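You operate a simulated robot arm through the tools that you are given. There is no shell and no other tool.

The job below is to be done with a simulated robot arm. You get a single attempt, and the scene is never put back.

## Task
Join the black duct to the flap box with the yellow collar.
Fine: shut the grey valve lever first; cap out onto the bench, collar over the port, duct home, purple latch lever on.
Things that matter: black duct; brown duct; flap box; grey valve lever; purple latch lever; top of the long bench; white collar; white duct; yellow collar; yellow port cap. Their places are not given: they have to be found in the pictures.

It is judged by the outcome, as a careful person would: the job done as asked, and still so three seconds after it is handed in. It fails if anything else is knocked over, pushed out of place, dropped, spilled or broken. Lids that push on must go on centred and level and be pressed home; caps that screw on are set level and turned clockwise until they are tight.

## Robot
A 6-joint arm with a two-finger parallel gripper, fixed in place. Base frame: the origin is on the floor under the middle of its stand, x ahead of it, y to its left, z up. Lengths are in cm, angles in rad, forces in N, time in s.
It reaches about 106.6 cm from its shoulder. Its first joint turns from -2.897 to 2.897 rad. Payload 3.91 kg.
Tool frame: the origin (TCP) lies between the finger pads and is the grasp point; the fingertips stand 3 cm ahead of it; z points along the fingers, y is the line along which they close. Largest opening 11 cm; finger width 2, thickness 1; the body of the gripper, 4.8 by 11.2 cm, starts 5.5 cm behind the TCP.
Orientation is that of the tool frame in the base frame, as a unit quaternion [w, x, y, z]. With the fingers straight down and closing along the base's y, the tool's x points along the base's -x, its y along +y and its z along -z.

## Interface
- The arm moves only by the tool drive_tool. Its argument "deltas" is a list of rows, each an object (a shift or turn left out is 0, a gripper value left out holds the last) with "angular": the turn, a rotation vector about the tool's x, y, z in rad, a list of three; "travel": the shift along the tool's x, y, z in cm, a list of three; "claw": the finger opening in cm, from 0 to 11. In form: [{"angular": [wx, wy, wz], "travel": [x, y, z], "claw": claw}, ...]. A call has 1 to 20 rows; each row shifts and turns the commanded pose from where the row before left it, along the tool's axes as they then stand. Each row takes 0.2 s and may step no farther than 5 cm and 0.15 rad from the row before; otherwise, or with a gripper value out of range, the whole call is refused. Where a pose cannot be reached the arm comes as near as it can. A force on the tool above 60 N (or 10 N above the force at the start of the call, whichever is more), or a blocked arm, ends the call early, and 0.2 s more pass. The fingers move at their own pace (about 15.3 cm/s each) and stop on an object; they squeeze with about 28 N. The grip force told is the motor's: it shows also when the fingers shut on nothing. Time passes only in rows, and 0.2 s behind the last, so rows that do not move let the fingers close. It gives the time, the measured TCP pose, the force on the tool (base axes), the opening and the grip force at its end, in the units of the frame above (readings bear some noise), with the torque about the TCP (base axes, N m) and any sound that the robot's microphone picked up, and new pictures: "pictures" is both (left out), scene, wrist or none.
- Cameras (640 x 400 px; columns grow to the right, rows downward): "scene" is fixed at [39.94, 64.89, 164.87]; the picture's right is [-0.97, -0.24, 0.00], its down [-0.15, 0.62, -0.77] and it looks along [0.18, -0.75, -0.64] (base axes); focal length 311 px, centre (320, 200). "wrist" rides on the gripper at [7.3, 1.7, -10.3] in the tool frame; the picture's right is [-0.23, 0.97, 0.00], its down [-0.76, -0.18, -0.62] and it looks along [-0.61, -0.14, 0.78] (tool axes); focal length 222 px, centre (320, 200).
- pixel_to_xyz(camera, pixels): for up to 12 pixels [column, row] of the newest picture of that camera ("zoom" is the newest enlarged one), the place [x, y, z] in the base frame of the surface seen there, good to about 0.3 cm. No time passes.
- close_up(camera, box): a new picture of the part [left, top, right, bottom] of that camera's present view, enlarged. No time passes.
- sign_off(): hands the job in; it is judged then, once.

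Open the gripper and draw the arm clear of the work before you hand the job in, unless the task says otherwise.

The tools are called after "Emit:" by a JSON object that holds its "api" and its "payload". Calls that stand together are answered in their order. drive_tool: Moves the arm, as the interface text tells. Its arguments: {"type":"object","properties":{"deltas":{"type":"array"},"pictures":{"type":"string","enum":["both","scene","wrist","none"]}},"required":["deltas"]} The other tools are called the same way: pixel_to_xyz (camera, pixels) gives the place of the surface under pixels of a picture; close_up (camera, box) takes an enlarged picture of a part of a camera's view; sign_off () hands the job in.

At the start:

```text
time: 0.0
position: [40.79, -23.45, 122.56]
orientation: [-0.001, 0.0, 1.0, -0.001]
ft_force: [0.3, 0.6, 0.1]
moment: [-0.02, -0.01, -0.01]
width: 10.99
finger_force: 0.0
```

scene: 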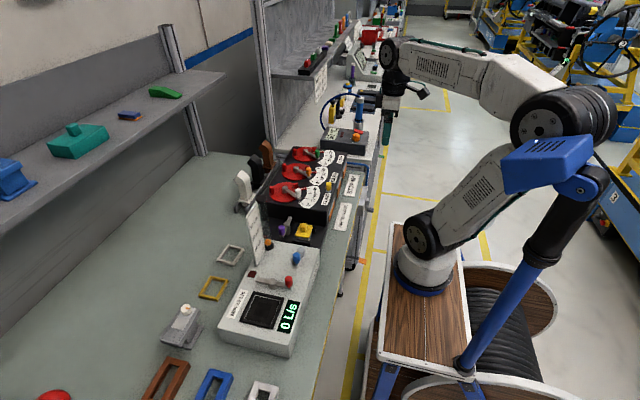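
wrist: 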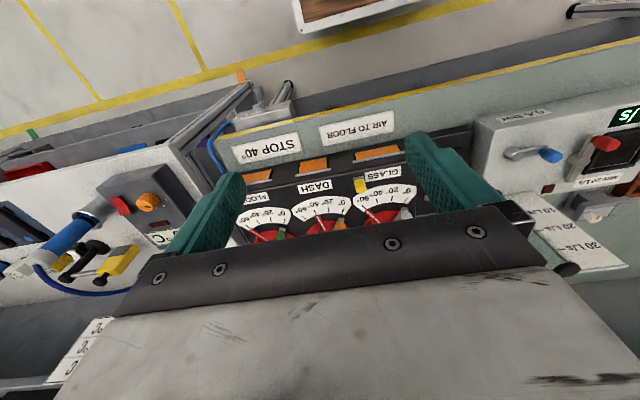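

The scene picture shows a long bench with a flow-meter box (around 270,310), collars (230,253; 213,288), and a dark box around (310,190). I'll zoom in on the relevant parts first.

Emit:
{"api": "close_up", "payload": {"camera": "scene", "box": [220, 120, 380, 240]}}

Emit:
{"api": "close_up", "payload": {"camera": "scene", "box": [140, 220, 340, 400]}}

Emit:
{"api": "close_up", "payload": {"camera": "wrist", "box": [200, 80, 640, 300]}}

```text
3.33 times, centred on (300, 180) of scene
```

zoom: 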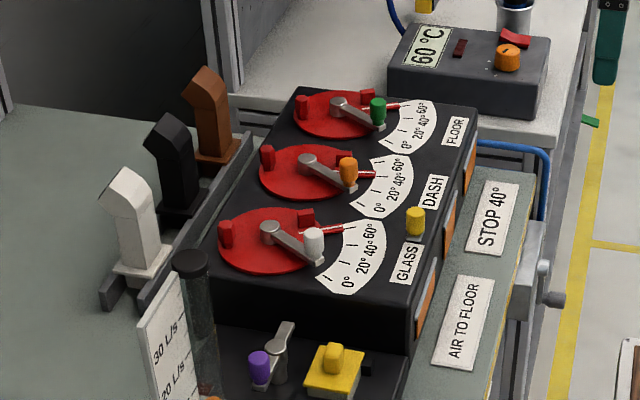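

```text
2.22 times, centred on (240, 310) of scene
```

zoom: 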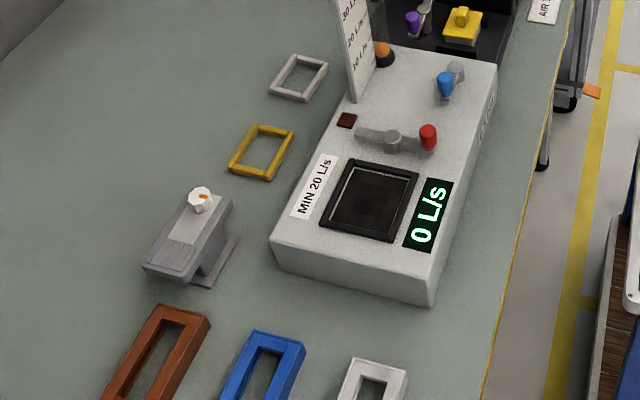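

```text
1.45 times, centred on (420, 190) of wrist
```

zoom: 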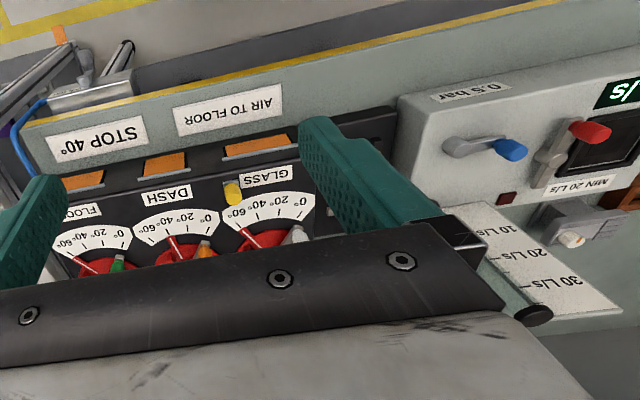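

The flap box is the black box with three red flaps; its near part carries a purple lever and a yellow cap. I need to find the grey valve lever, so I'll zoom on the bench front near (355,250) in scene and (265,110) in wrist.

Emit:
{"api": "close_up", "payload": {"camera": "scene", "box": [320, 150, 400, 300]}}

Emit:
{"api": "close_up", "payload": {"camera": "wrist", "box": [180, 60, 340, 180]}}

Emit:
{"api": "close_up", "payload": {"camera": "scene", "box": [240, 180, 340, 260]}}

Emit:
{"api": "close_up", "payload": {"camera": "wrist", "box": [460, 80, 640, 280]}}

```text
2.67 times, centred on (360, 225) of scene
```

zoom: 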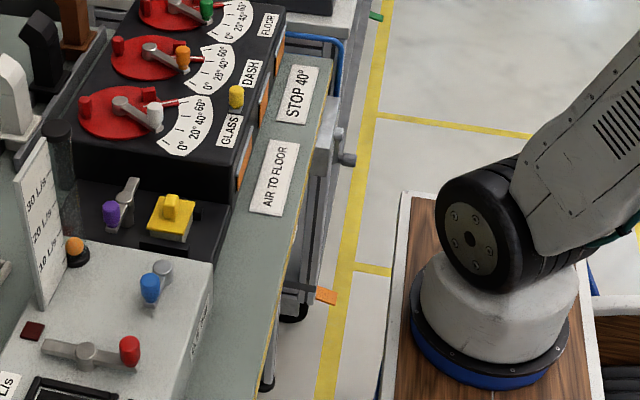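

```text
3.33 times, centred on (260, 120) of wrist
```

zoom: 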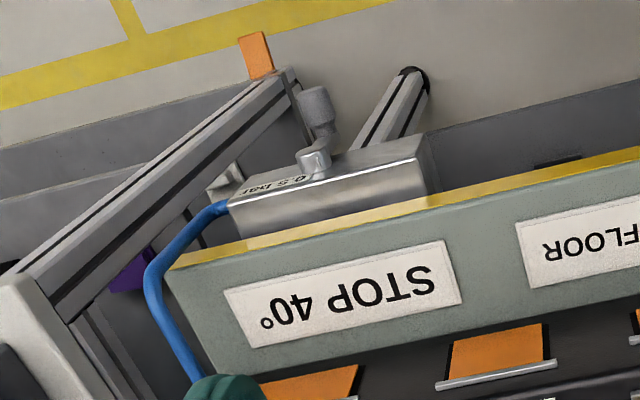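

```text
5.00 times, centred on (290, 220) of scene
```

zoom: 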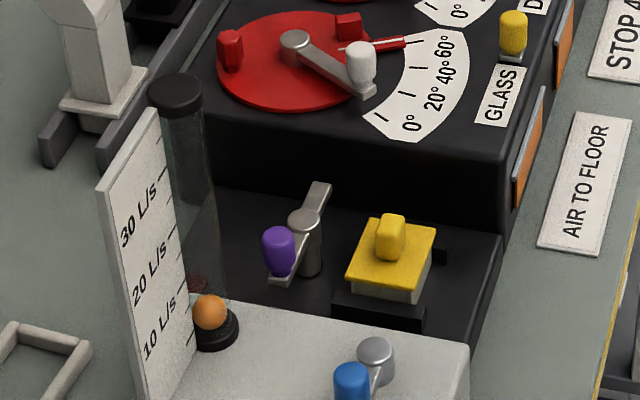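

```text
2.00 times, centred on (550, 180) of wrist
```

zoom: 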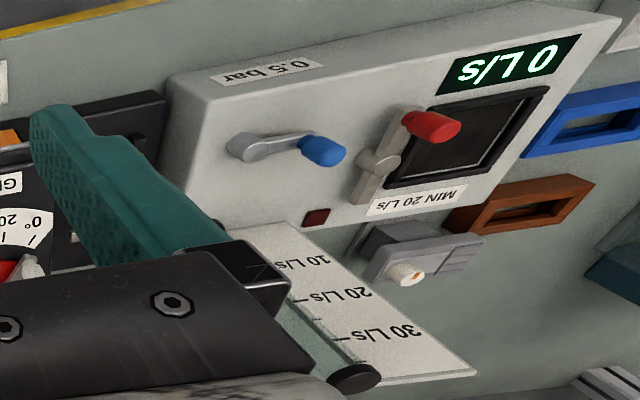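

The grey valve lever seems to be on the metal manifold with the blue hose at the bench front edge (wrist ~(259,100), scene ~(370,208)). I'll locate these features in 3D.

Emit:
{"api": "pixel_to_xyz", "payload": {"camera": "scene", "pixels": [[370, 210], [366, 200], [282, 229], [287, 222], [304, 226], [300, 222], [313, 226], [311, 237], [295, 234], [325, 235], [345, 210], [363, 195]]}}

Emit:
{"api": "pixel_to_xyz", "payload": {"camera": "wrist", "pixels": [[259, 91], [258, 107], [258, 99], [264, 111], [290, 103], [235, 120], [228, 122], [260, 135], [245, 114], [280, 110], [215, 130], [258, 88]]}}

Emit:
{"api": "pixel_to_xyz", "payload": {"camera": "scene", "pixels": [[230, 255], [213, 288], [218, 254], [242, 255], [232, 246], [231, 265], [228, 283], [201, 297], [203, 281], [221, 298], [242, 205], [265, 170]]}}

```text
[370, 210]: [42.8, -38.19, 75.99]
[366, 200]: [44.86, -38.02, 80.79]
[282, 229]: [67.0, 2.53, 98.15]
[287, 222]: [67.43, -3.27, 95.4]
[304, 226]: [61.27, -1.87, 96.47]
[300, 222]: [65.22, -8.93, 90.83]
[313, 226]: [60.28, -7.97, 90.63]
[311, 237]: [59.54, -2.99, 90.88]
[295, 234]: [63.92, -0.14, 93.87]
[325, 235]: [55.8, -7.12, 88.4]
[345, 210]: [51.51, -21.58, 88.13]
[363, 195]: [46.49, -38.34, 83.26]
```

```text
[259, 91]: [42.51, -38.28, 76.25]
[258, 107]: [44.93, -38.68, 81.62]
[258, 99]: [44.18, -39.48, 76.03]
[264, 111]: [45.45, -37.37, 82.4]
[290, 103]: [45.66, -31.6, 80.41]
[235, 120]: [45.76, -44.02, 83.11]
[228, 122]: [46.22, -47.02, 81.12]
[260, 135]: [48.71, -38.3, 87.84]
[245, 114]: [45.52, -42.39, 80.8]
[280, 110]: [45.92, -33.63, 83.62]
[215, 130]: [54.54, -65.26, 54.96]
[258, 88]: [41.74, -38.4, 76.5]
```

```text
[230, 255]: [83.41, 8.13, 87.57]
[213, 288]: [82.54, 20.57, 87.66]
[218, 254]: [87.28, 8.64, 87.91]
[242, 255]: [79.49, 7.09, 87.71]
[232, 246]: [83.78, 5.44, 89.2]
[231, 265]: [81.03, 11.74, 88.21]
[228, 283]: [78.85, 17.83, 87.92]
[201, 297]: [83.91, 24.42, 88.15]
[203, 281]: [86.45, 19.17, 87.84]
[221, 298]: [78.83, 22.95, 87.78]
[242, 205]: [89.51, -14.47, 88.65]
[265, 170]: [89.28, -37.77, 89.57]
```

The lever appears at about (45,-38.4,81) on the bench front edge, with its knob hanging to (42.5,-38.3,76). I'll move the gripper down in front of it, tilted forward, to see its state up close.

Emit:
{"api": "drive_tool", "payload": {"deltas": [{"travel": [1.114, -1.93, 4.086]}, {"travel": [1.114, -1.93, 4.086]}, {"travel": [1.114, -1.93, 4.086]}, {"travel": [1.114, -1.93, 4.086]}, {"travel": [1.114, -1.93, 4.086]}, {"travel": [1.114, -1.93, 4.086]}, {"travel": [1.114, -1.93, 4.086]}, {"angular": [0, -0.1, 0]}, {"angular": [0, -0.1, 0]}, {"angular": [0, -0.1, 0]}, {"angular": [0, -0.1, 0]}, {"angular": [0, -0.1, 0]}], "pictures": "both"}}

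```text
time: 2.6
position: [33.01, -37.06, 94.0]
orientation: [0.248, -0.002, 0.969, -0.001]
ft_force: [0.3, 0.3, 0.0]
moment: [-0.02, 0.03, -0.04]
width: 11.02
finger_force: 0.1
```

scene: 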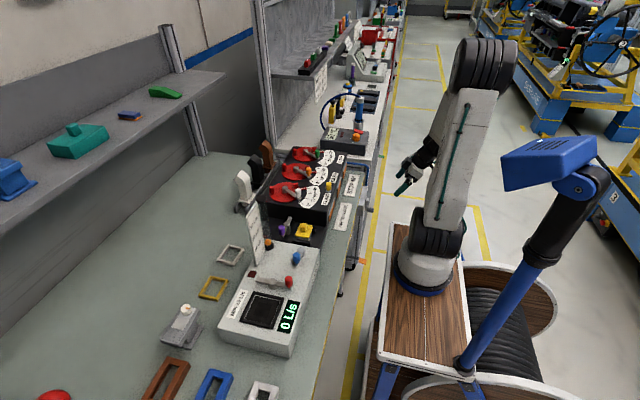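
wrist: 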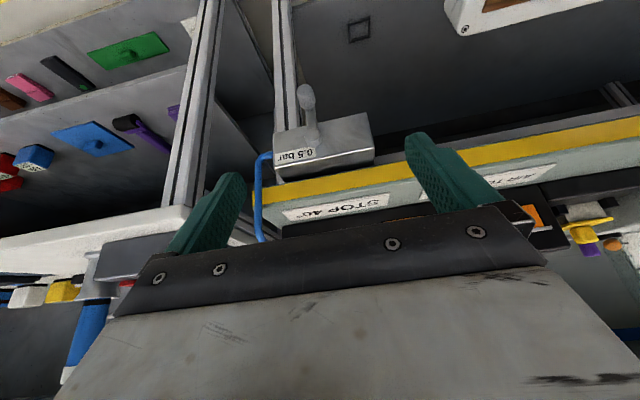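

Emit:
{"api": "close_up", "payload": {"camera": "wrist", "box": [240, 70, 400, 220]}}

Emit:
{"api": "pixel_to_xyz", "payload": {"camera": "wrist", "pixels": [[306, 93], [308, 105], [311, 125], [311, 138], [313, 143], [276, 135], [370, 116], [372, 150], [276, 178], [264, 156], [340, 140], [300, 155]]}}

```text
2.67 times, centred on (320, 145) of wrist
```

zoom: 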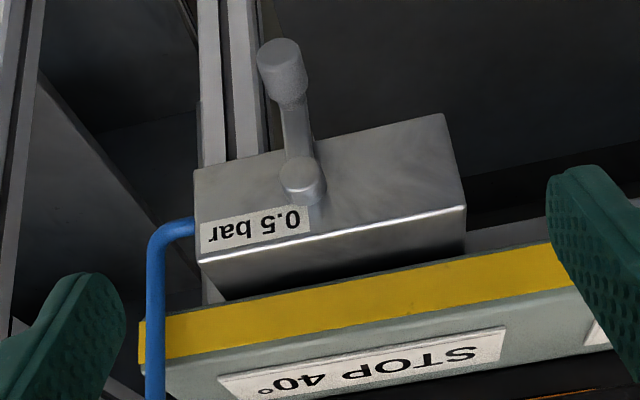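

```text
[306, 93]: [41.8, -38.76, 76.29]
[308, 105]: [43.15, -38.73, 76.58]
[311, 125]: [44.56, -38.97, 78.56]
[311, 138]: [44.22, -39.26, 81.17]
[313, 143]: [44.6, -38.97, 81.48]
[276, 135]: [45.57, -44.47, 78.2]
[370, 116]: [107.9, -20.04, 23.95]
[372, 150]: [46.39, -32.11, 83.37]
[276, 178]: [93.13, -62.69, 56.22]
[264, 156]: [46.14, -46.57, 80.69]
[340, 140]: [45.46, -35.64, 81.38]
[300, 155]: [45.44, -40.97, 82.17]
```

The valve box spans y≈-45…-32, z≈77.5–83.5 on the bench front; the grey lever's hub is at (44.4,-39,81.2) and its arm hangs straight down with the knob at about (42.3,-38.8,76.3). I'll approach along the fingers, open around the knob, stopping a little short.

Emit:
{"api": "drive_tool", "payload": {"deltas": [{"travel": [0.18, -0.87, 2.5], "claw": 6}, {"travel": [0.18, -0.87, 2.5]}, {"travel": [0, 0, 4]}, {"travel": [0, 0, 4]}, {"travel": [0, 0, 4]}], "pictures": "wrist"}}

```text
time: 3.8
position: [40.59, -38.76, 78.75]
orientation: [0.247, -0.001, 0.969, -0.001]
ft_force: [-0.4, 0.1, -0.2]
moment: [-0.01, -0.01, -0.01]
width: 6.0
finger_force: 0.1
```

wrist: 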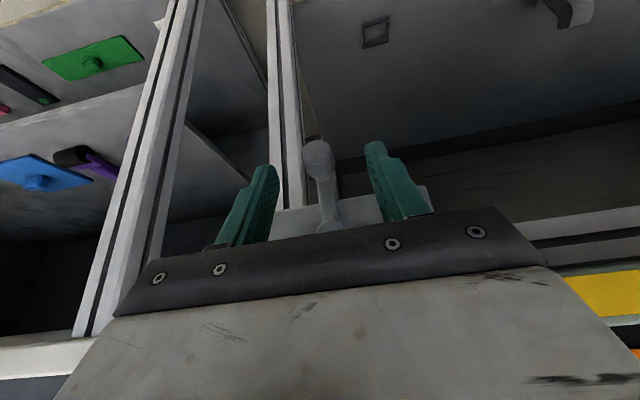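

The knob at (318,155) sits between the open fingers. I'll advance the last 2.5 cm and close on it.

Emit:
{"api": "drive_tool", "payload": {"deltas": [{"travel": [0, 0, 2.7]}, {"claw": 3}, {"claw": 0}, {"claw": 0}, {"claw": 0}], "pictures": "wrist"}}

Emit:
{"api": "close_up", "payload": {"camera": "wrist", "box": [220, 110, 420, 250]}}

```text
time: 5.0
position: [41.98, -38.84, 76.44]
orientation: [0.247, 0.0, 0.969, -0.001]
ft_force: [4.3, -0.7, -8.5]
moment: [0.04, -0.26, -0.55]
width: 2.15
finger_force: 45.5
```

wrist: 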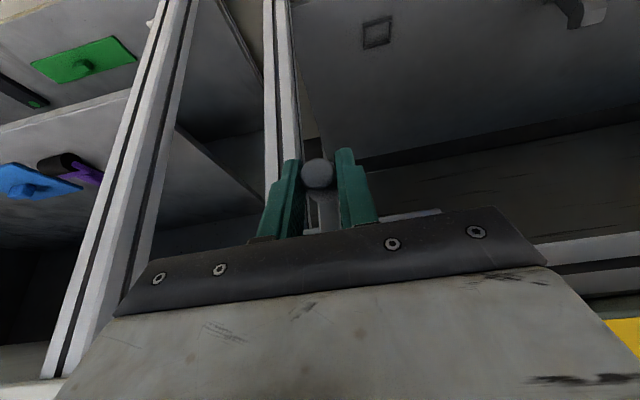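

```text
2.86 times, centred on (320, 180) of wrist
```

zoom: 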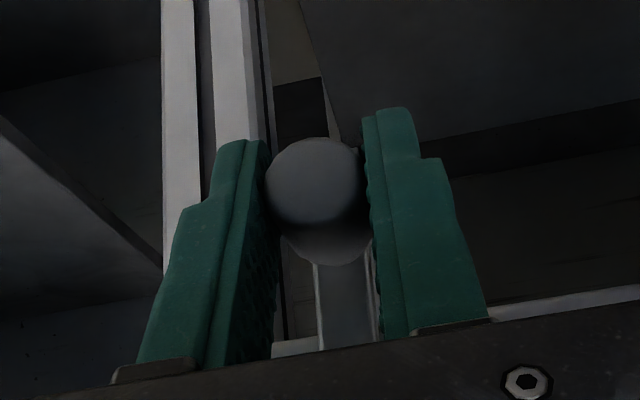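

The fingers hold the knob (width 2.15 cm). I'll try a small arc in +y (clockwise as seen from the robot) to feel whether the lever gives in that direction.

Emit:
{"api": "drive_tool", "payload": {"deltas": [{"travel": [-0.01, 0.47, -0.02]}, {"travel": [-0.03, 0.46, -0.05]}, {}], "pictures": "wrist"}}

```text
time: 5.8
position: [41.91, -37.94, 76.65]
orientation: [0.247, -0.001, 0.969, -0.001]
ft_force: [-9.9, -2.7, 2.6]
moment: [0.03, 0.04, 0.08]
width: 2.12
finger_force: 45.3
```

wrist: 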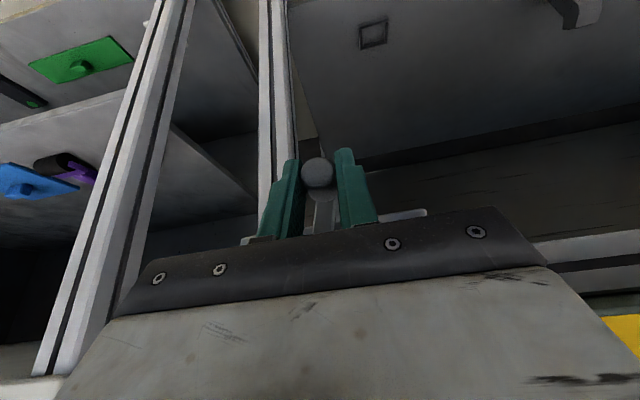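

The lever moved 0.9 cm to +y with almost no resistance. I'll go back and test the other direction slightly to find where its stop is.

Emit:
{"api": "drive_tool", "payload": {"deltas": [{"travel": [0.03, -0.46, 0.05]}, {"travel": [0.01, -0.47, 0.02]}, {"travel": [0, -0.35, 0]}, {"travel": [0, -0.35, 0]}, {}], "pictures": "wrist"}}

```text
time: 7.0
position: [42.03, -39.0, 76.35]
orientation: [0.246, 0.0, 0.969, 0.002]
ft_force: [-18.3, 44.2, -8.1]
moment: [0.25, 0.3, 0.2]
width: 2.18
finger_force: 44.5
```

wrist: 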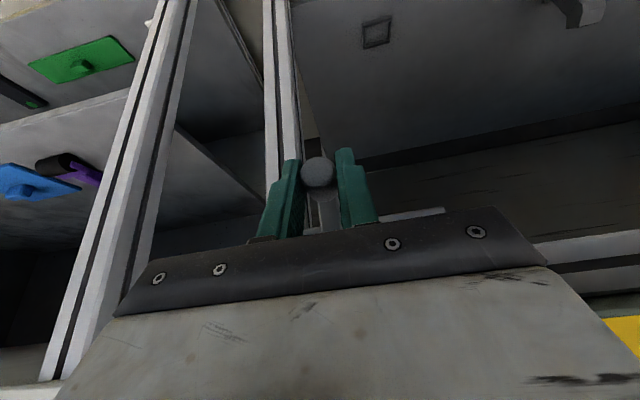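

It is blocked in -y (44 N), so the current hanging position is one end stop and shutting means swinging towards +y. I'll swing the knob along an arc (radius ≈5.3 cm) for the first 45°.

Emit:
{"api": "drive_tool", "payload": {"deltas": [{"travel": [0, 0.7, 0]}, {"travel": [-0.031, 0.829, -0.057]}, {"travel": [-0.093, 0.809, -0.17]}, {"travel": [-0.153, 0.768, -0.28]}, {"travel": [-0.208, 0.709, -0.381]}, {"travel": [-0.259, 0.633, -0.474]}, {}], "pictures": "wrist"}}

```text
time: 8.6
position: [41.99, -35.35, 78.0]
orientation: [0.248, 0.0, 0.969, -0.002]
ft_force: [-12.1, -19.7, 25.0]
moment: [-0.48, 0.42, -0.2]
width: 2.12
finger_force: 45.5
```

wrist: 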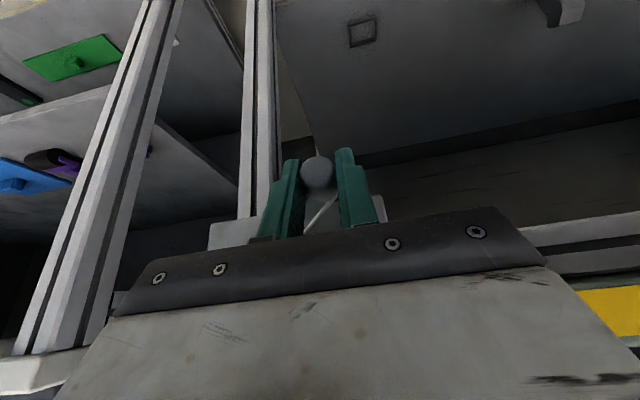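

The force (−20 y, +25 z) points toward the hub, so the true radius is slightly smaller (~4.8 cm). I'll continue with the corrected arc to 72° and check.

Emit:
{"api": "drive_tool", "payload": {"deltas": [{"travel": [-0.205, 0.135, -0.375]}, {"travel": [-0.308, 0.394, -0.564]}, {"travel": [-0.333, 0.288, -0.611]}, {}], "pictures": "wrist"}}

```text
time: 9.6
position: [42.21, -34.25, 79.71]
orientation: [0.247, -0.001, 0.969, 0.001]
ft_force: [8.1, -6.1, -2.1]
moment: [0.12, 0.37, -0.52]
width: 2.16
finger_force: 45.1
```

wrist: 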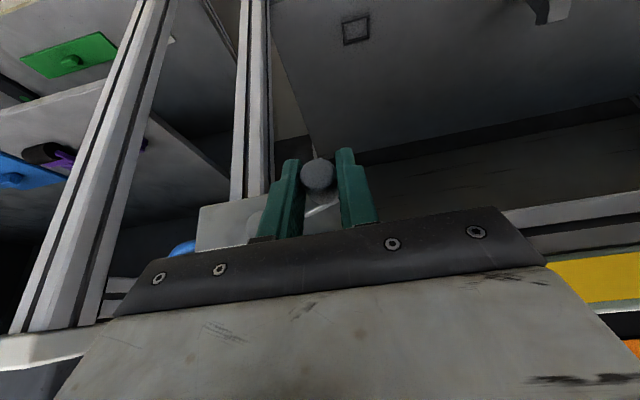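

Forces are small now; continuing the arc through 90° and a little beyond to feel the end stop.

Emit:
{"api": "drive_tool", "payload": {"deltas": [{"travel": [-0.351, 0.176, -0.643]}, {"travel": [-0.36, 0.059, -0.659]}, {}, {"travel": [-0.15, 0, -0.27]}, {}], "pictures": "wrist"}}

```text
time: 10.8
position: [42.14, -34.04, 81.6]
orientation: [0.247, -0.001, 0.969, 0.001]
ft_force: [-15.3, 32.2, -3.5]
moment: [0.47, 0.95, -0.33]
width: 2.1
finger_force: 45.0
```

wrist: 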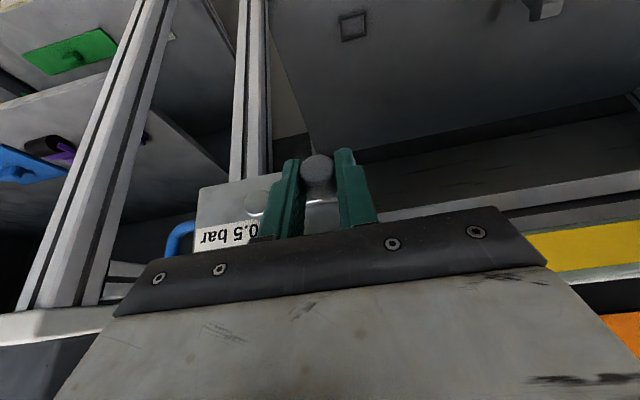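

The lever looks about horizontal (z risen 5.2 cm). I'll nudge a little further up to confirm the stop, easing y outward slightly to relieve the side load.

Emit:
{"api": "drive_tool", "payload": {"deltas": [{"travel": [0, 0.2, 0]}, {"travel": [-0.12, 0, -0.22]}, {"travel": [-0.12, 0, -0.22]}, {}], "pictures": "wrist"}}

Emit:
{"api": "close_up", "payload": {"camera": "wrist", "box": [180, 120, 420, 270]}}

```text
time: 11.8
position: [42.01, -34.04, 82.07]
orientation: [0.246, -0.002, 0.969, 0.002]
ft_force: [-2.7, 30.1, -31.5]
moment: [0.36, 0.4, -0.05]
width: 2.06
finger_force: 45.4
out of reach, approached as far as the arm can: row 1
```

wrist: 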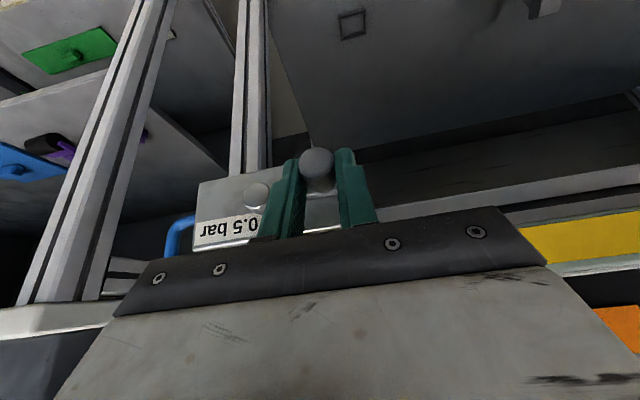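

```text
2.67 times, centred on (300, 195) of wrist
```

zoom: 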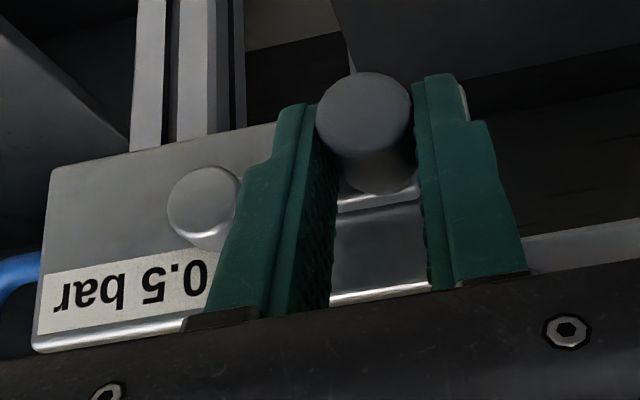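

The z force of −31 N shows the stop, and the arm looks horizontal. I'll open the fingers and back off along the tool axis to check the lever.

Emit:
{"api": "drive_tool", "payload": {"deltas": [{"claw": 4}, {"claw": 4}, {"travel": [0, 0, -4]}, {"travel": [0, 0, -4]}, {"travel": [0, 0, -4]}, {"travel": [0, 0, -4]}], "pictures": "wrist"}}

Emit:
{"api": "close_up", "payload": {"camera": "wrist", "box": [220, 60, 420, 230]}}

```text
time: 13.2
position: [34.55, -34.7, 96.23]
orientation: [0.246, 0.0, 0.969, -0.002]
ft_force: [-0.2, 0.0, -0.5]
moment: [0.02, 0.03, 0.05]
width: 4.0
finger_force: 0.0
out of reach, approached as far as the arm can: row 3
```

wrist: 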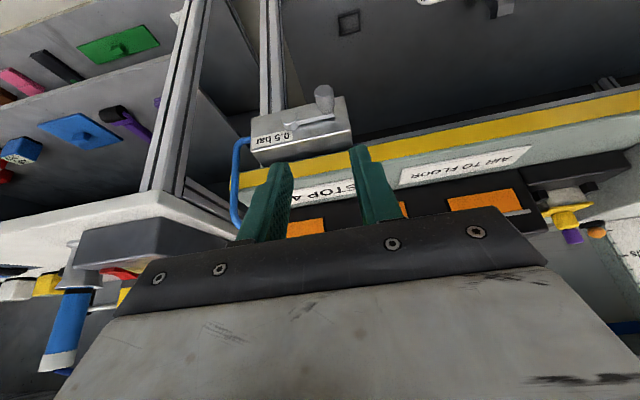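

```text
2.35 times, centred on (320, 145) of wrist
```

zoom: 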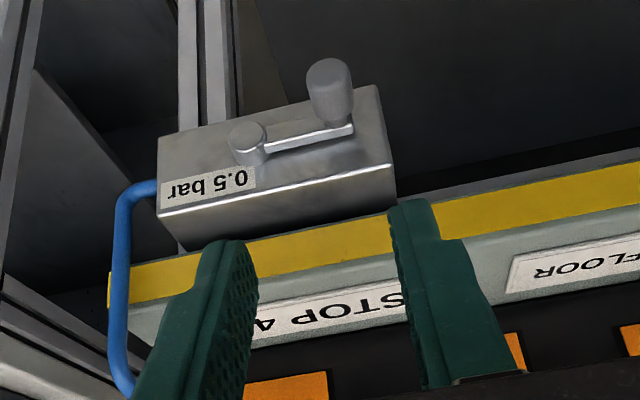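

The lever now lies horizontally, parallel to the valve box's edges. I'll verify with coordinates along the arm.

Emit:
{"api": "pixel_to_xyz", "payload": {"camera": "zoom", "pixels": [[248, 132], [250, 150], [275, 142], [300, 136], [325, 131], [345, 127], [328, 75], [335, 100]]}}

```text
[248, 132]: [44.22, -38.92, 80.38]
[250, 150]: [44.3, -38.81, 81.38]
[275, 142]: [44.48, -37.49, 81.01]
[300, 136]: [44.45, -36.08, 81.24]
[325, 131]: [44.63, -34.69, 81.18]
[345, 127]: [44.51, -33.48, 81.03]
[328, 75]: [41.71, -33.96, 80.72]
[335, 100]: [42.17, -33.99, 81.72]
```

The arm of the grey lever is level (z≈81.1 along y), so the valve is shut at its stop. Next I'll rise, straighten the gripper and look down on the flap box's port from above.

Emit:
{"api": "drive_tool", "payload": {"deltas": [{"travel": [-2.28, 0, -4.17], "claw": 11}, {"travel": [-2.28, 0, -4.17]}, {"travel": [-2.28, 0, -4.17]}, {"travel": [-2.28, 0, -4.17]}, {"angular": [0, 0.1, 0]}, {"angular": [0, 0.1, 0]}, {"angular": [0, 0.1, 0]}, {"angular": [0, 0.1, 0]}, {"angular": [0, 0.1, 0]}, {"travel": [-2.56, 3.96, 0]}, {"travel": [-2.56, 3.96, 0]}, {"travel": [-2.56, 3.96, 0]}, {"travel": [-2.56, 3.96, 0]}, {"travel": [-2.56, 3.96, 0]}, {"travel": [-2.56, 3.96, 0]}, {"travel": [-2.56, 3.96, 0]}, {"travel": [-2.56, 3.96, 0]}], "pictures": "both"}}

Emit:
{"api": "close_up", "payload": {"camera": "wrist", "box": [200, 60, 460, 240]}}

```text
time: 16.8
position: [54.93, -2.96, 115.06]
orientation: [0.0, 0.001, 1.0, -0.001]
ft_force: [-0.1, -0.5, 0.1]
moment: [0.03, -0.01, -0.02]
width: 11.03
finger_force: 0.0
```

scene: 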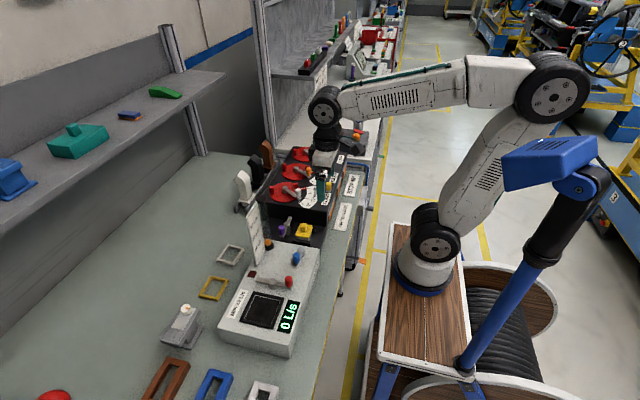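
wrist: 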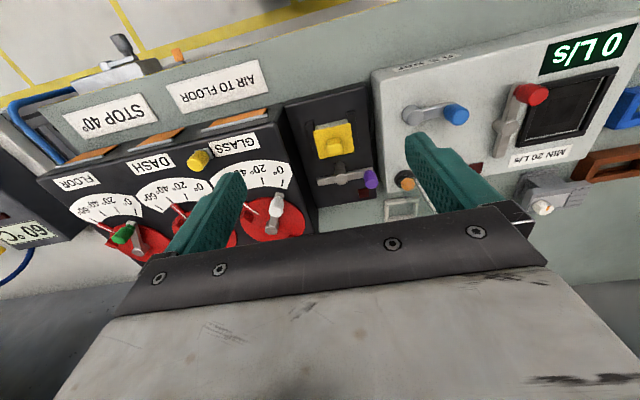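

```text
2.22 times, centred on (330, 150) of wrist
```

zoom: 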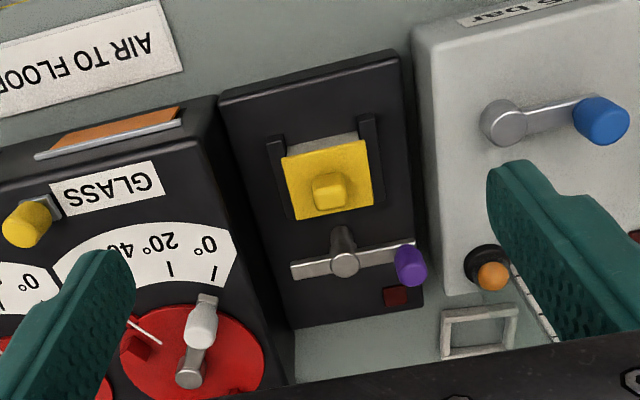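

Now the port area is clear: yellow cap at zoom (328,185) between two black rails, and the purple lever with hub at (343,258), knob at (410,265). I'll measure these features.

Emit:
{"api": "pixel_to_xyz", "payload": {"camera": "zoom", "pixels": [[282, 160], [366, 143], [372, 202], [294, 217], [330, 178], [322, 205], [300, 170], [343, 255], [295, 270], [408, 262], [385, 250], [340, 232]]}}

Emit:
{"api": "pixel_to_xyz", "payload": {"camera": "zoom", "pixels": [[274, 140], [277, 160], [367, 120], [372, 140], [250, 120], [330, 110], [300, 310], [400, 100], [320, 142], [395, 296], [290, 210], [380, 195]]}}

Emit:
{"api": "pixel_to_xyz", "payload": {"camera": "zoom", "pixels": [[350, 290], [310, 240], [365, 235], [470, 318], [450, 330], [510, 330], [490, 275], [445, 345], [300, 300], [230, 120], [480, 345], [250, 100]]}}

```text
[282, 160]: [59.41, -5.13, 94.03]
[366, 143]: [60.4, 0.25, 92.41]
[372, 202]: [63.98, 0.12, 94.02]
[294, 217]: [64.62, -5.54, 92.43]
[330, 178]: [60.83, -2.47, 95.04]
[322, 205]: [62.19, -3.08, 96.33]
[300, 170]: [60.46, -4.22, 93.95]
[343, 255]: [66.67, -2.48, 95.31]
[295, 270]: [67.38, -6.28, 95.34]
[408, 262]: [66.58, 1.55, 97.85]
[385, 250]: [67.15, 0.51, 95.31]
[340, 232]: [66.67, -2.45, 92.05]
```

```text
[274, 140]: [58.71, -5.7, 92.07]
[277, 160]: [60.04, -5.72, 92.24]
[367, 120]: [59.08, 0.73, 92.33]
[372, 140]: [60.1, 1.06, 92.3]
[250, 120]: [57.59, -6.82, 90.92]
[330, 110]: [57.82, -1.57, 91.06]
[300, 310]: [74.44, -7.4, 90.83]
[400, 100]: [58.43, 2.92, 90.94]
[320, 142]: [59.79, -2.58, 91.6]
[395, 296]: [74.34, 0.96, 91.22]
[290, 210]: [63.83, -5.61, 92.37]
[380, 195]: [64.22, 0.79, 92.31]
```

```text
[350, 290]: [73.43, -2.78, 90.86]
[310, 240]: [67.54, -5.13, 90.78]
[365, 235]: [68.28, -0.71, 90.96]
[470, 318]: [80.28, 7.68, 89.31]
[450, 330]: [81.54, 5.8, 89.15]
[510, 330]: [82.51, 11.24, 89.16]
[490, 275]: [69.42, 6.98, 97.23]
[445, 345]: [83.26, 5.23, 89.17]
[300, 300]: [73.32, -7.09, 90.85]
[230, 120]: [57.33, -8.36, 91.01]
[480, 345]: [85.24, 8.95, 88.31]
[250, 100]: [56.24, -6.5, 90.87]
```

Deck top is z≈90.9, rails at y≈−5.7 and +0.8, the cap's knob centre near (62,−2.6) with top z≈96.3. I'll come down above the cap for a closer view.

Emit:
{"api": "drive_tool", "payload": {"deltas": [{"travel": [-2.3, 0.1, 2.5]}, {"travel": [-2.3, 0.1, 2.5]}, {"travel": [-2.3, 0.1, 2.5]}, {}], "pictures": "wrist"}}

Emit:
{"api": "close_up", "payload": {"camera": "wrist", "box": [220, 60, 440, 220]}}

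```text
time: 17.8
position: [61.92, -2.46, 107.62]
orientation: [0.0, 0.0, 1.0, -0.001]
ft_force: [0.7, -0.4, -0.9]
moment: [0.03, -0.01, 0.0]
width: 10.99
finger_force: 0.1
```

wrist: 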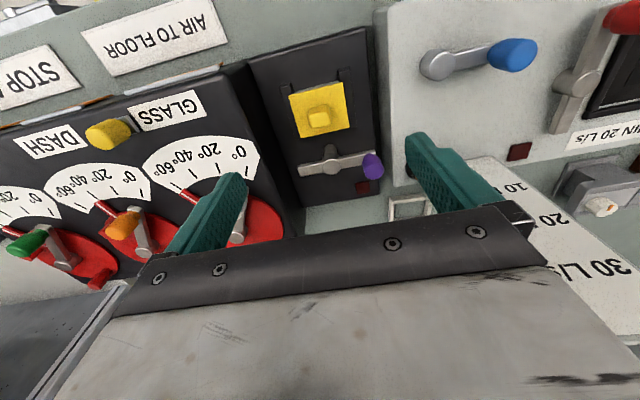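

```text
2.50 times, centred on (330, 140) of wrist
```

zoom: 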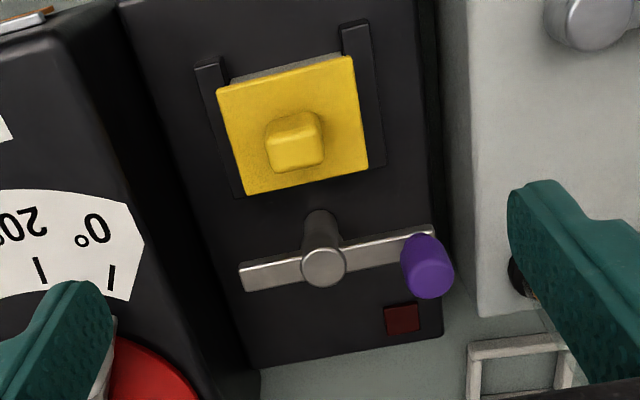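

The cap's knob is at zoom (296,145). I'll measure its edges and the cap's corners precisely.

Emit:
{"api": "pixel_to_xyz", "payload": {"camera": "zoom", "pixels": [[297, 155], [274, 155], [320, 148], [296, 142], [299, 167], [224, 100], [345, 70], [360, 155], [250, 188], [275, 100], [240, 150], [350, 110]]}}

Emit:
{"api": "pixel_to_xyz", "payload": {"camera": "zoom", "pixels": [[322, 265], [250, 277], [390, 250], [427, 260], [427, 280], [208, 80], [225, 150], [234, 190], [354, 40], [370, 110], [378, 160], [404, 318]]}}

```text
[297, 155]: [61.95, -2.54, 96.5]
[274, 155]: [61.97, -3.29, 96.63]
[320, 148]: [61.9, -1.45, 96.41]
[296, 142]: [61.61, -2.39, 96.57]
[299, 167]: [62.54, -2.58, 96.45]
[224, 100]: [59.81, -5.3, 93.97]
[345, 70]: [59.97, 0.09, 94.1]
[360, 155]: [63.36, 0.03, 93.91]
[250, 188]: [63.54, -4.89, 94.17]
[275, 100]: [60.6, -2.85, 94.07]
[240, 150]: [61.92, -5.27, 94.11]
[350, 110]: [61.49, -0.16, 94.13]
```

```text
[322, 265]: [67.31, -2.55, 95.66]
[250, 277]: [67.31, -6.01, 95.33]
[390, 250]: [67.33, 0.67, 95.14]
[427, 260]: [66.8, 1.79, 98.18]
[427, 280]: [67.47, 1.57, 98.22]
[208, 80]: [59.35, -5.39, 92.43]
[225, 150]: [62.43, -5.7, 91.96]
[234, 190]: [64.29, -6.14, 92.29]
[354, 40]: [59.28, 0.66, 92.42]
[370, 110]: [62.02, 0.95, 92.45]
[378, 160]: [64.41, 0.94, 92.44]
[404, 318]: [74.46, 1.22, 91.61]
```

Cap knob centre ≈(62.0,−2.4), 2 cm wide, top z 96.5, cap plate top z 94. I'll descend with fingertips just above the plate (TCP z≈97.4) and close.

Emit:
{"api": "drive_tool", "payload": {"deltas": [{"travel": [0, 0.05, 3.5], "claw": 5}, {"travel": [0, 0, 3.5]}, {"travel": [0, 0, 2.2]}, {"travel": [0, 0, 1.0]}, {}], "pictures": "wrist"}}

Emit:
{"api": "close_up", "payload": {"camera": "wrist", "box": [220, 100, 420, 230]}}

```text
time: 19.0
position: [62.09, -2.58, 97.47]
orientation: [-0.001, 0.0, 1.0, -0.002]
ft_force: [0.3, 0.0, 0.2]
moment: [0.0, -0.04, -0.02]
width: 5.03
finger_force: 0.0
```

wrist: 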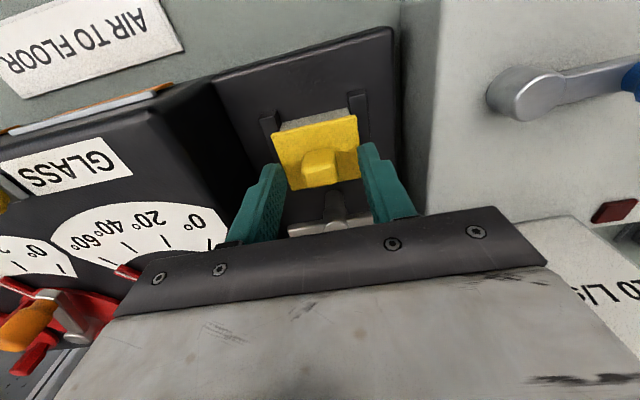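

```text
3.08 times, centred on (320, 165) of wrist
```

zoom: 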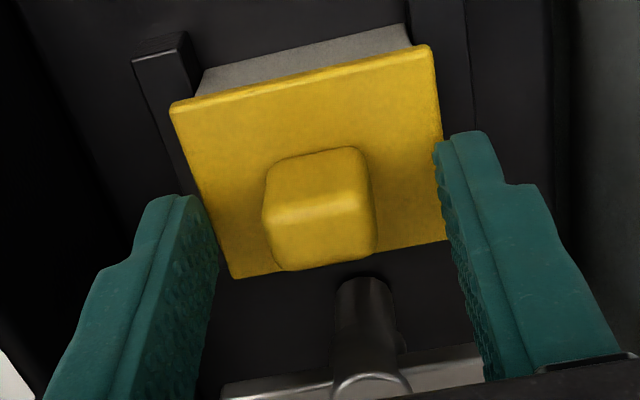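

The fingers straddle the knob. Closing on it.

Emit:
{"api": "drive_tool", "payload": {"deltas": [{"claw": 2.5}, {"claw": 0}, {"claw": 0}, {"claw": 0}], "pictures": "wrist"}}

Emit:
{"api": "close_up", "payload": {"camera": "wrist", "box": [220, 100, 420, 230]}}

Emit:
{"api": "pixel_to_xyz", "payload": {"camera": "scene", "pixels": [[150, 230], [180, 240], [160, 260], [200, 220], [120, 250], [185, 215], [150, 200], [130, 290], [246, 180], [248, 207]]}}

```text
time: 20.0
position: [62.08, -2.62, 97.55]
orientation: [-0.001, 0.0, 1.0, -0.001]
ft_force: [-0.7, 0.8, -0.5]
moment: [0.02, -0.01, 0.04]
width: 2.04
finger_force: 28.1
```

wrist: 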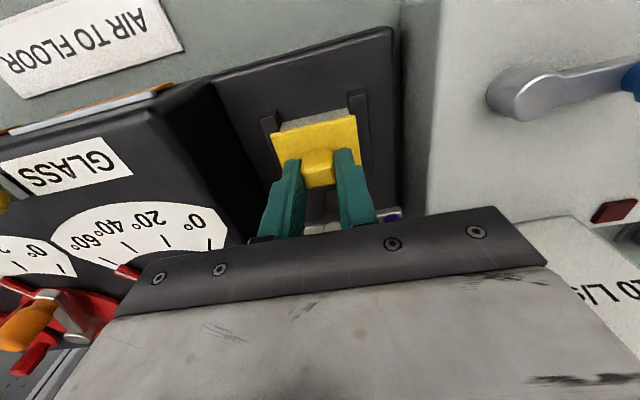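

```text
3.08 times, centred on (320, 165) of wrist
```

zoom: 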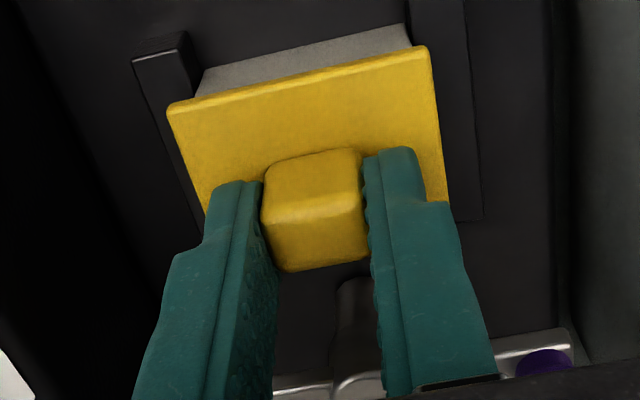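

```text
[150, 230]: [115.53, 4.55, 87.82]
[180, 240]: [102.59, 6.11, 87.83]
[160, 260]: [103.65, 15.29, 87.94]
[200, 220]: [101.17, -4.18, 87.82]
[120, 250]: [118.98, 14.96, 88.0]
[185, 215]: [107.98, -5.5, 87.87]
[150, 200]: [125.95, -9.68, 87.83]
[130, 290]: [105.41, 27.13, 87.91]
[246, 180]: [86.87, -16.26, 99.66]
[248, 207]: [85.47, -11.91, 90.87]
```

Knob gripped (2.04 cm). I'll lift straight up gently and watch the force.

Emit:
{"api": "drive_tool", "payload": {"deltas": [{"travel": [0, 0, -0.5]}, {"travel": [0, 0, -0.5]}, {"travel": [0, 0, -1]}, {"travel": [0, 0, -2]}, {"travel": [0, 0, -3]}, {}], "pictures": "both"}}

Emit:
{"api": "close_up", "payload": {"camera": "wrist", "box": [220, 60, 440, 230]}}

```text
time: 21.4
position: [61.91, -2.62, 104.47]
orientation: [-0.001, -0.001, 1.0, 0.0]
ft_force: [0.5, -0.5, 0.1]
moment: [0.0, 0.01, 0.02]
width: 2.04
finger_force: 27.6
```

scene: 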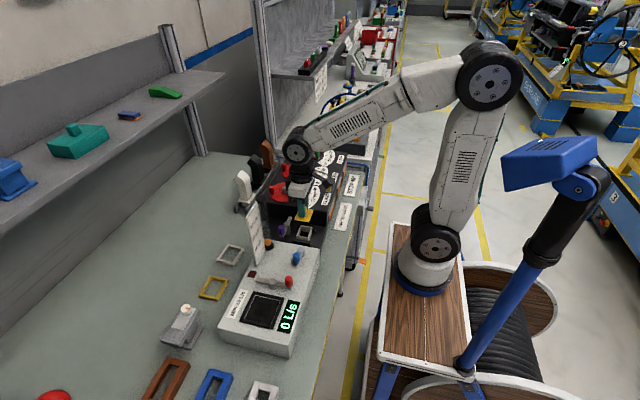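
wrist: 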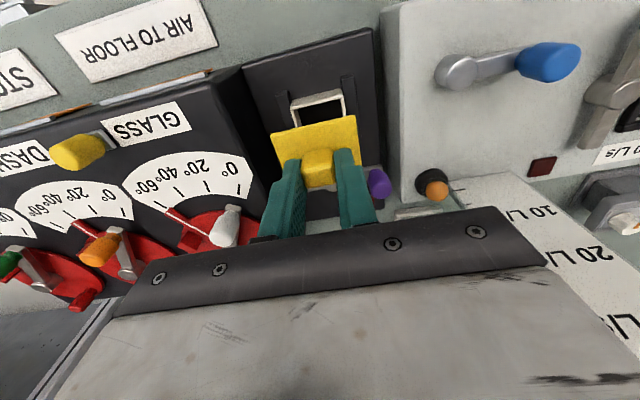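

```text
2.35 times, centred on (330, 145) of wrist
```

zoom: 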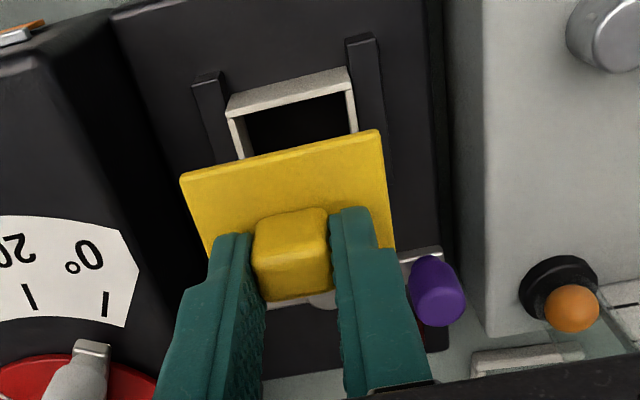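

The cap is out and no hiss is reported; the port is a hollow rectangular spout. Before carrying the cap, I'll check free bench spots and the height of the sign/tube.

Emit:
{"api": "pixel_to_xyz", "payload": {"camera": "scene", "pixels": [[247, 214], [256, 204], [262, 199], [258, 200], [250, 240], [268, 250], [335, 245], [330, 255], [340, 232], [322, 248], [345, 250], [325, 260]]}}

Emit:
{"api": "close_up", "payload": {"camera": "scene", "box": [240, 170, 360, 260]}}

```text
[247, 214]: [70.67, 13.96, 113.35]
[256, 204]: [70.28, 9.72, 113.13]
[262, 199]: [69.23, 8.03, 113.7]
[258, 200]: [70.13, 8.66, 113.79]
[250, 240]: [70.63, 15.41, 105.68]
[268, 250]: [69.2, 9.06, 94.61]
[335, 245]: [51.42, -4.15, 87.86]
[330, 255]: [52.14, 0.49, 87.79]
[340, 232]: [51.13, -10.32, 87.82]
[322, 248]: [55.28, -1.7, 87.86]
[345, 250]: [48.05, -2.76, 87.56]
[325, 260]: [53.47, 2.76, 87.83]
```

```text
4.44 times, centred on (300, 215) of scene
```

zoom: 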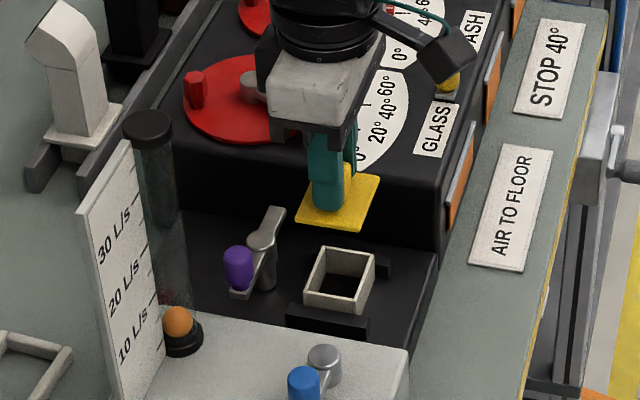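

The tube/sign (top z≈113.8 at x≈70, y 7–15) is to be kept clear of. The front strip of the bench at (51.5,−3), z≈87.86, is free and wide enough, so I'll carry the cap there and lower it.

Emit:
{"api": "drive_tool", "payload": {"deltas": [{"travel": [3.35, -0.13, 0]}, {"travel": [3.35, -0.13, 0]}, {"travel": [3.35, -0.13, 0]}, {"travel": [0, 0, 4]}, {"travel": [0, 0, 4]}, {"travel": [0, 0, 2.8]}, {}], "pictures": "both"}}

Emit:
{"api": "close_up", "payload": {"camera": "scene", "box": [270, 190, 390, 280]}}

```text
time: 23.0
position: [53.65, -3.13, 94.15]
orientation: [0.0, 0.001, 1.0, -0.001]
ft_force: [-0.4, -0.1, 0.8]
moment: [0.02, 0.0, -0.02]
width: 2.09
finger_force: 27.8
out of reach, approached as far as the arm can: row 5, 6
```

scene: 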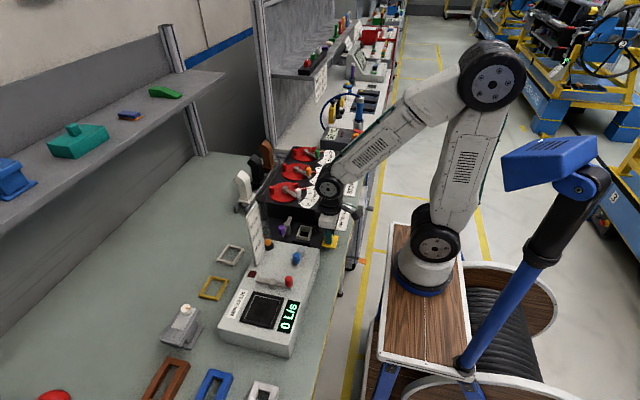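
wrist: 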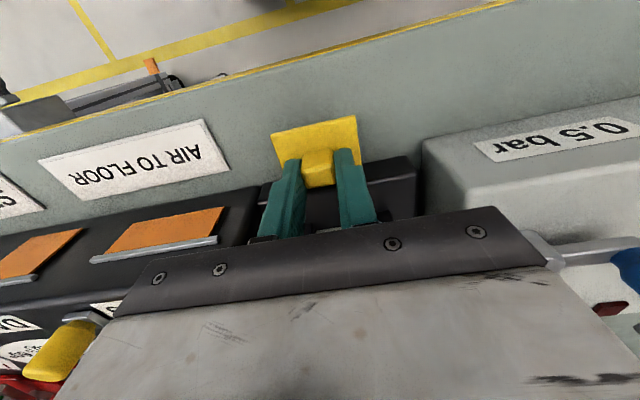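

```text
4.44 times, centred on (330, 235) of scene
```

zoom: 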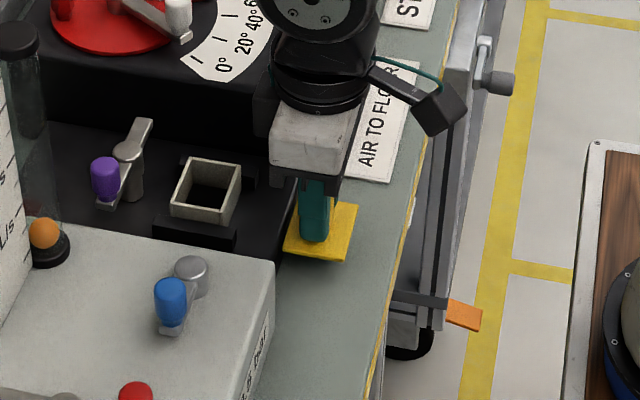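

The straight-down pose this close in is out of reach (arm stopped at x=53.65), so the front strip won't do. I'll raise the cap well above everything and check the pose, then take it to the free bench area behind the deck near (95,2).

Emit:
{"api": "drive_tool", "payload": {"deltas": [{"travel": [0, 0, -4.5]}, {"travel": [0, 0, -4.5]}, {"travel": [0, 0, -4.5]}, {"travel": [0, 0, -4.5]}, {"travel": [0, 0, -4.5]}, {"travel": [0, 0, -4.5]}, {"travel": [0, 0, -4]}, {}], "pictures": "both"}}

```text
time: 24.8
position: [53.14, -2.99, 125.29]
orientation: [-0.002, -0.001, 1.0, -0.001]
ft_force: [1.5, -0.3, 0.4]
moment: [-0.01, 0.02, -0.04]
width: 2.06
finger_force: 28.1
```

scene: 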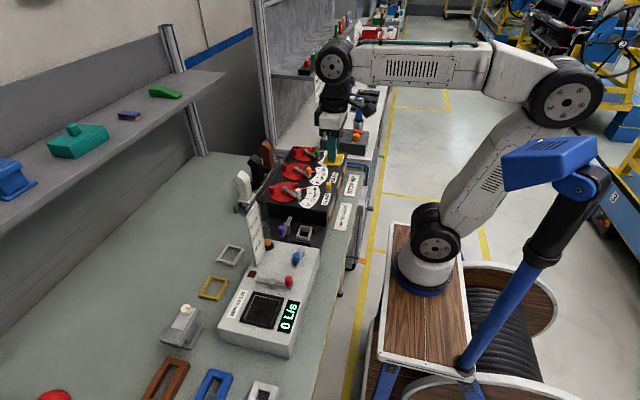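
wrist: 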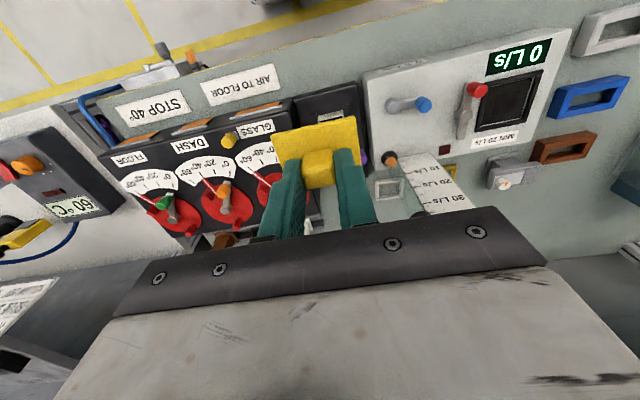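

At (53.1,−3.0,125.3) with everything below. I'll traverse to above (95,2) at this height.

Emit:
{"api": "drive_tool", "payload": {"deltas": [{"travel": [-4.65, 0.55, 0]}, {"travel": [-4.65, 0.55, 0]}, {"travel": [-4.65, 0.55, 0]}, {"travel": [-4.65, 0.55, 0]}, {"travel": [-4.65, 0.55, 0]}, {"travel": [-4.65, 0.55, 0]}, {"travel": [-4.65, 0.55, 0]}, {"travel": [-4.65, 0.55, 0]}, {"travel": [-4.65, 0.55, 0]}, {}], "pictures": "both"}}

```text
time: 27.0
position: [95.04, 1.91, 125.06]
orientation: [0.0, 0.001, 1.0, -0.002]
ft_force: [-0.1, 0.0, 0.1]
moment: [-0.01, 0.06, -0.03]
width: 2.06
finger_force: 28.5
```

scene: 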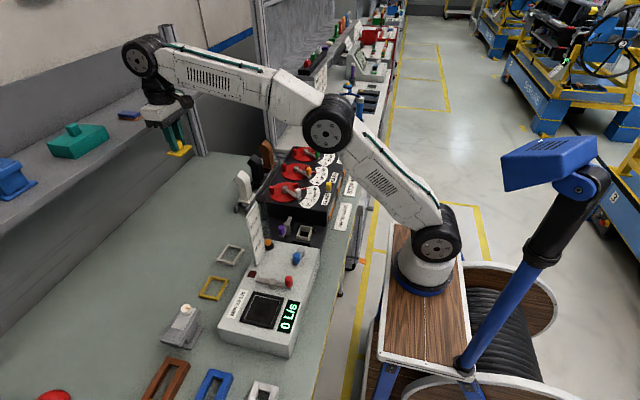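
wrist: 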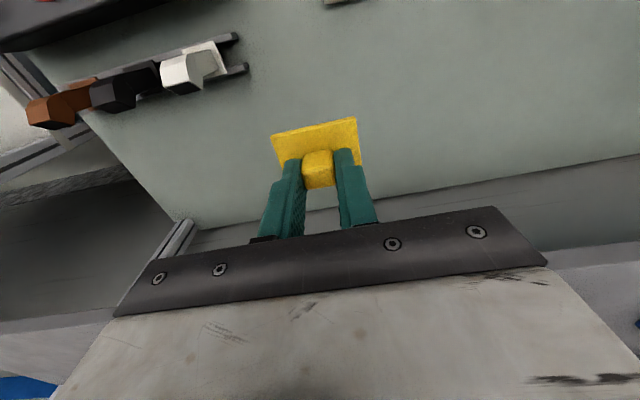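

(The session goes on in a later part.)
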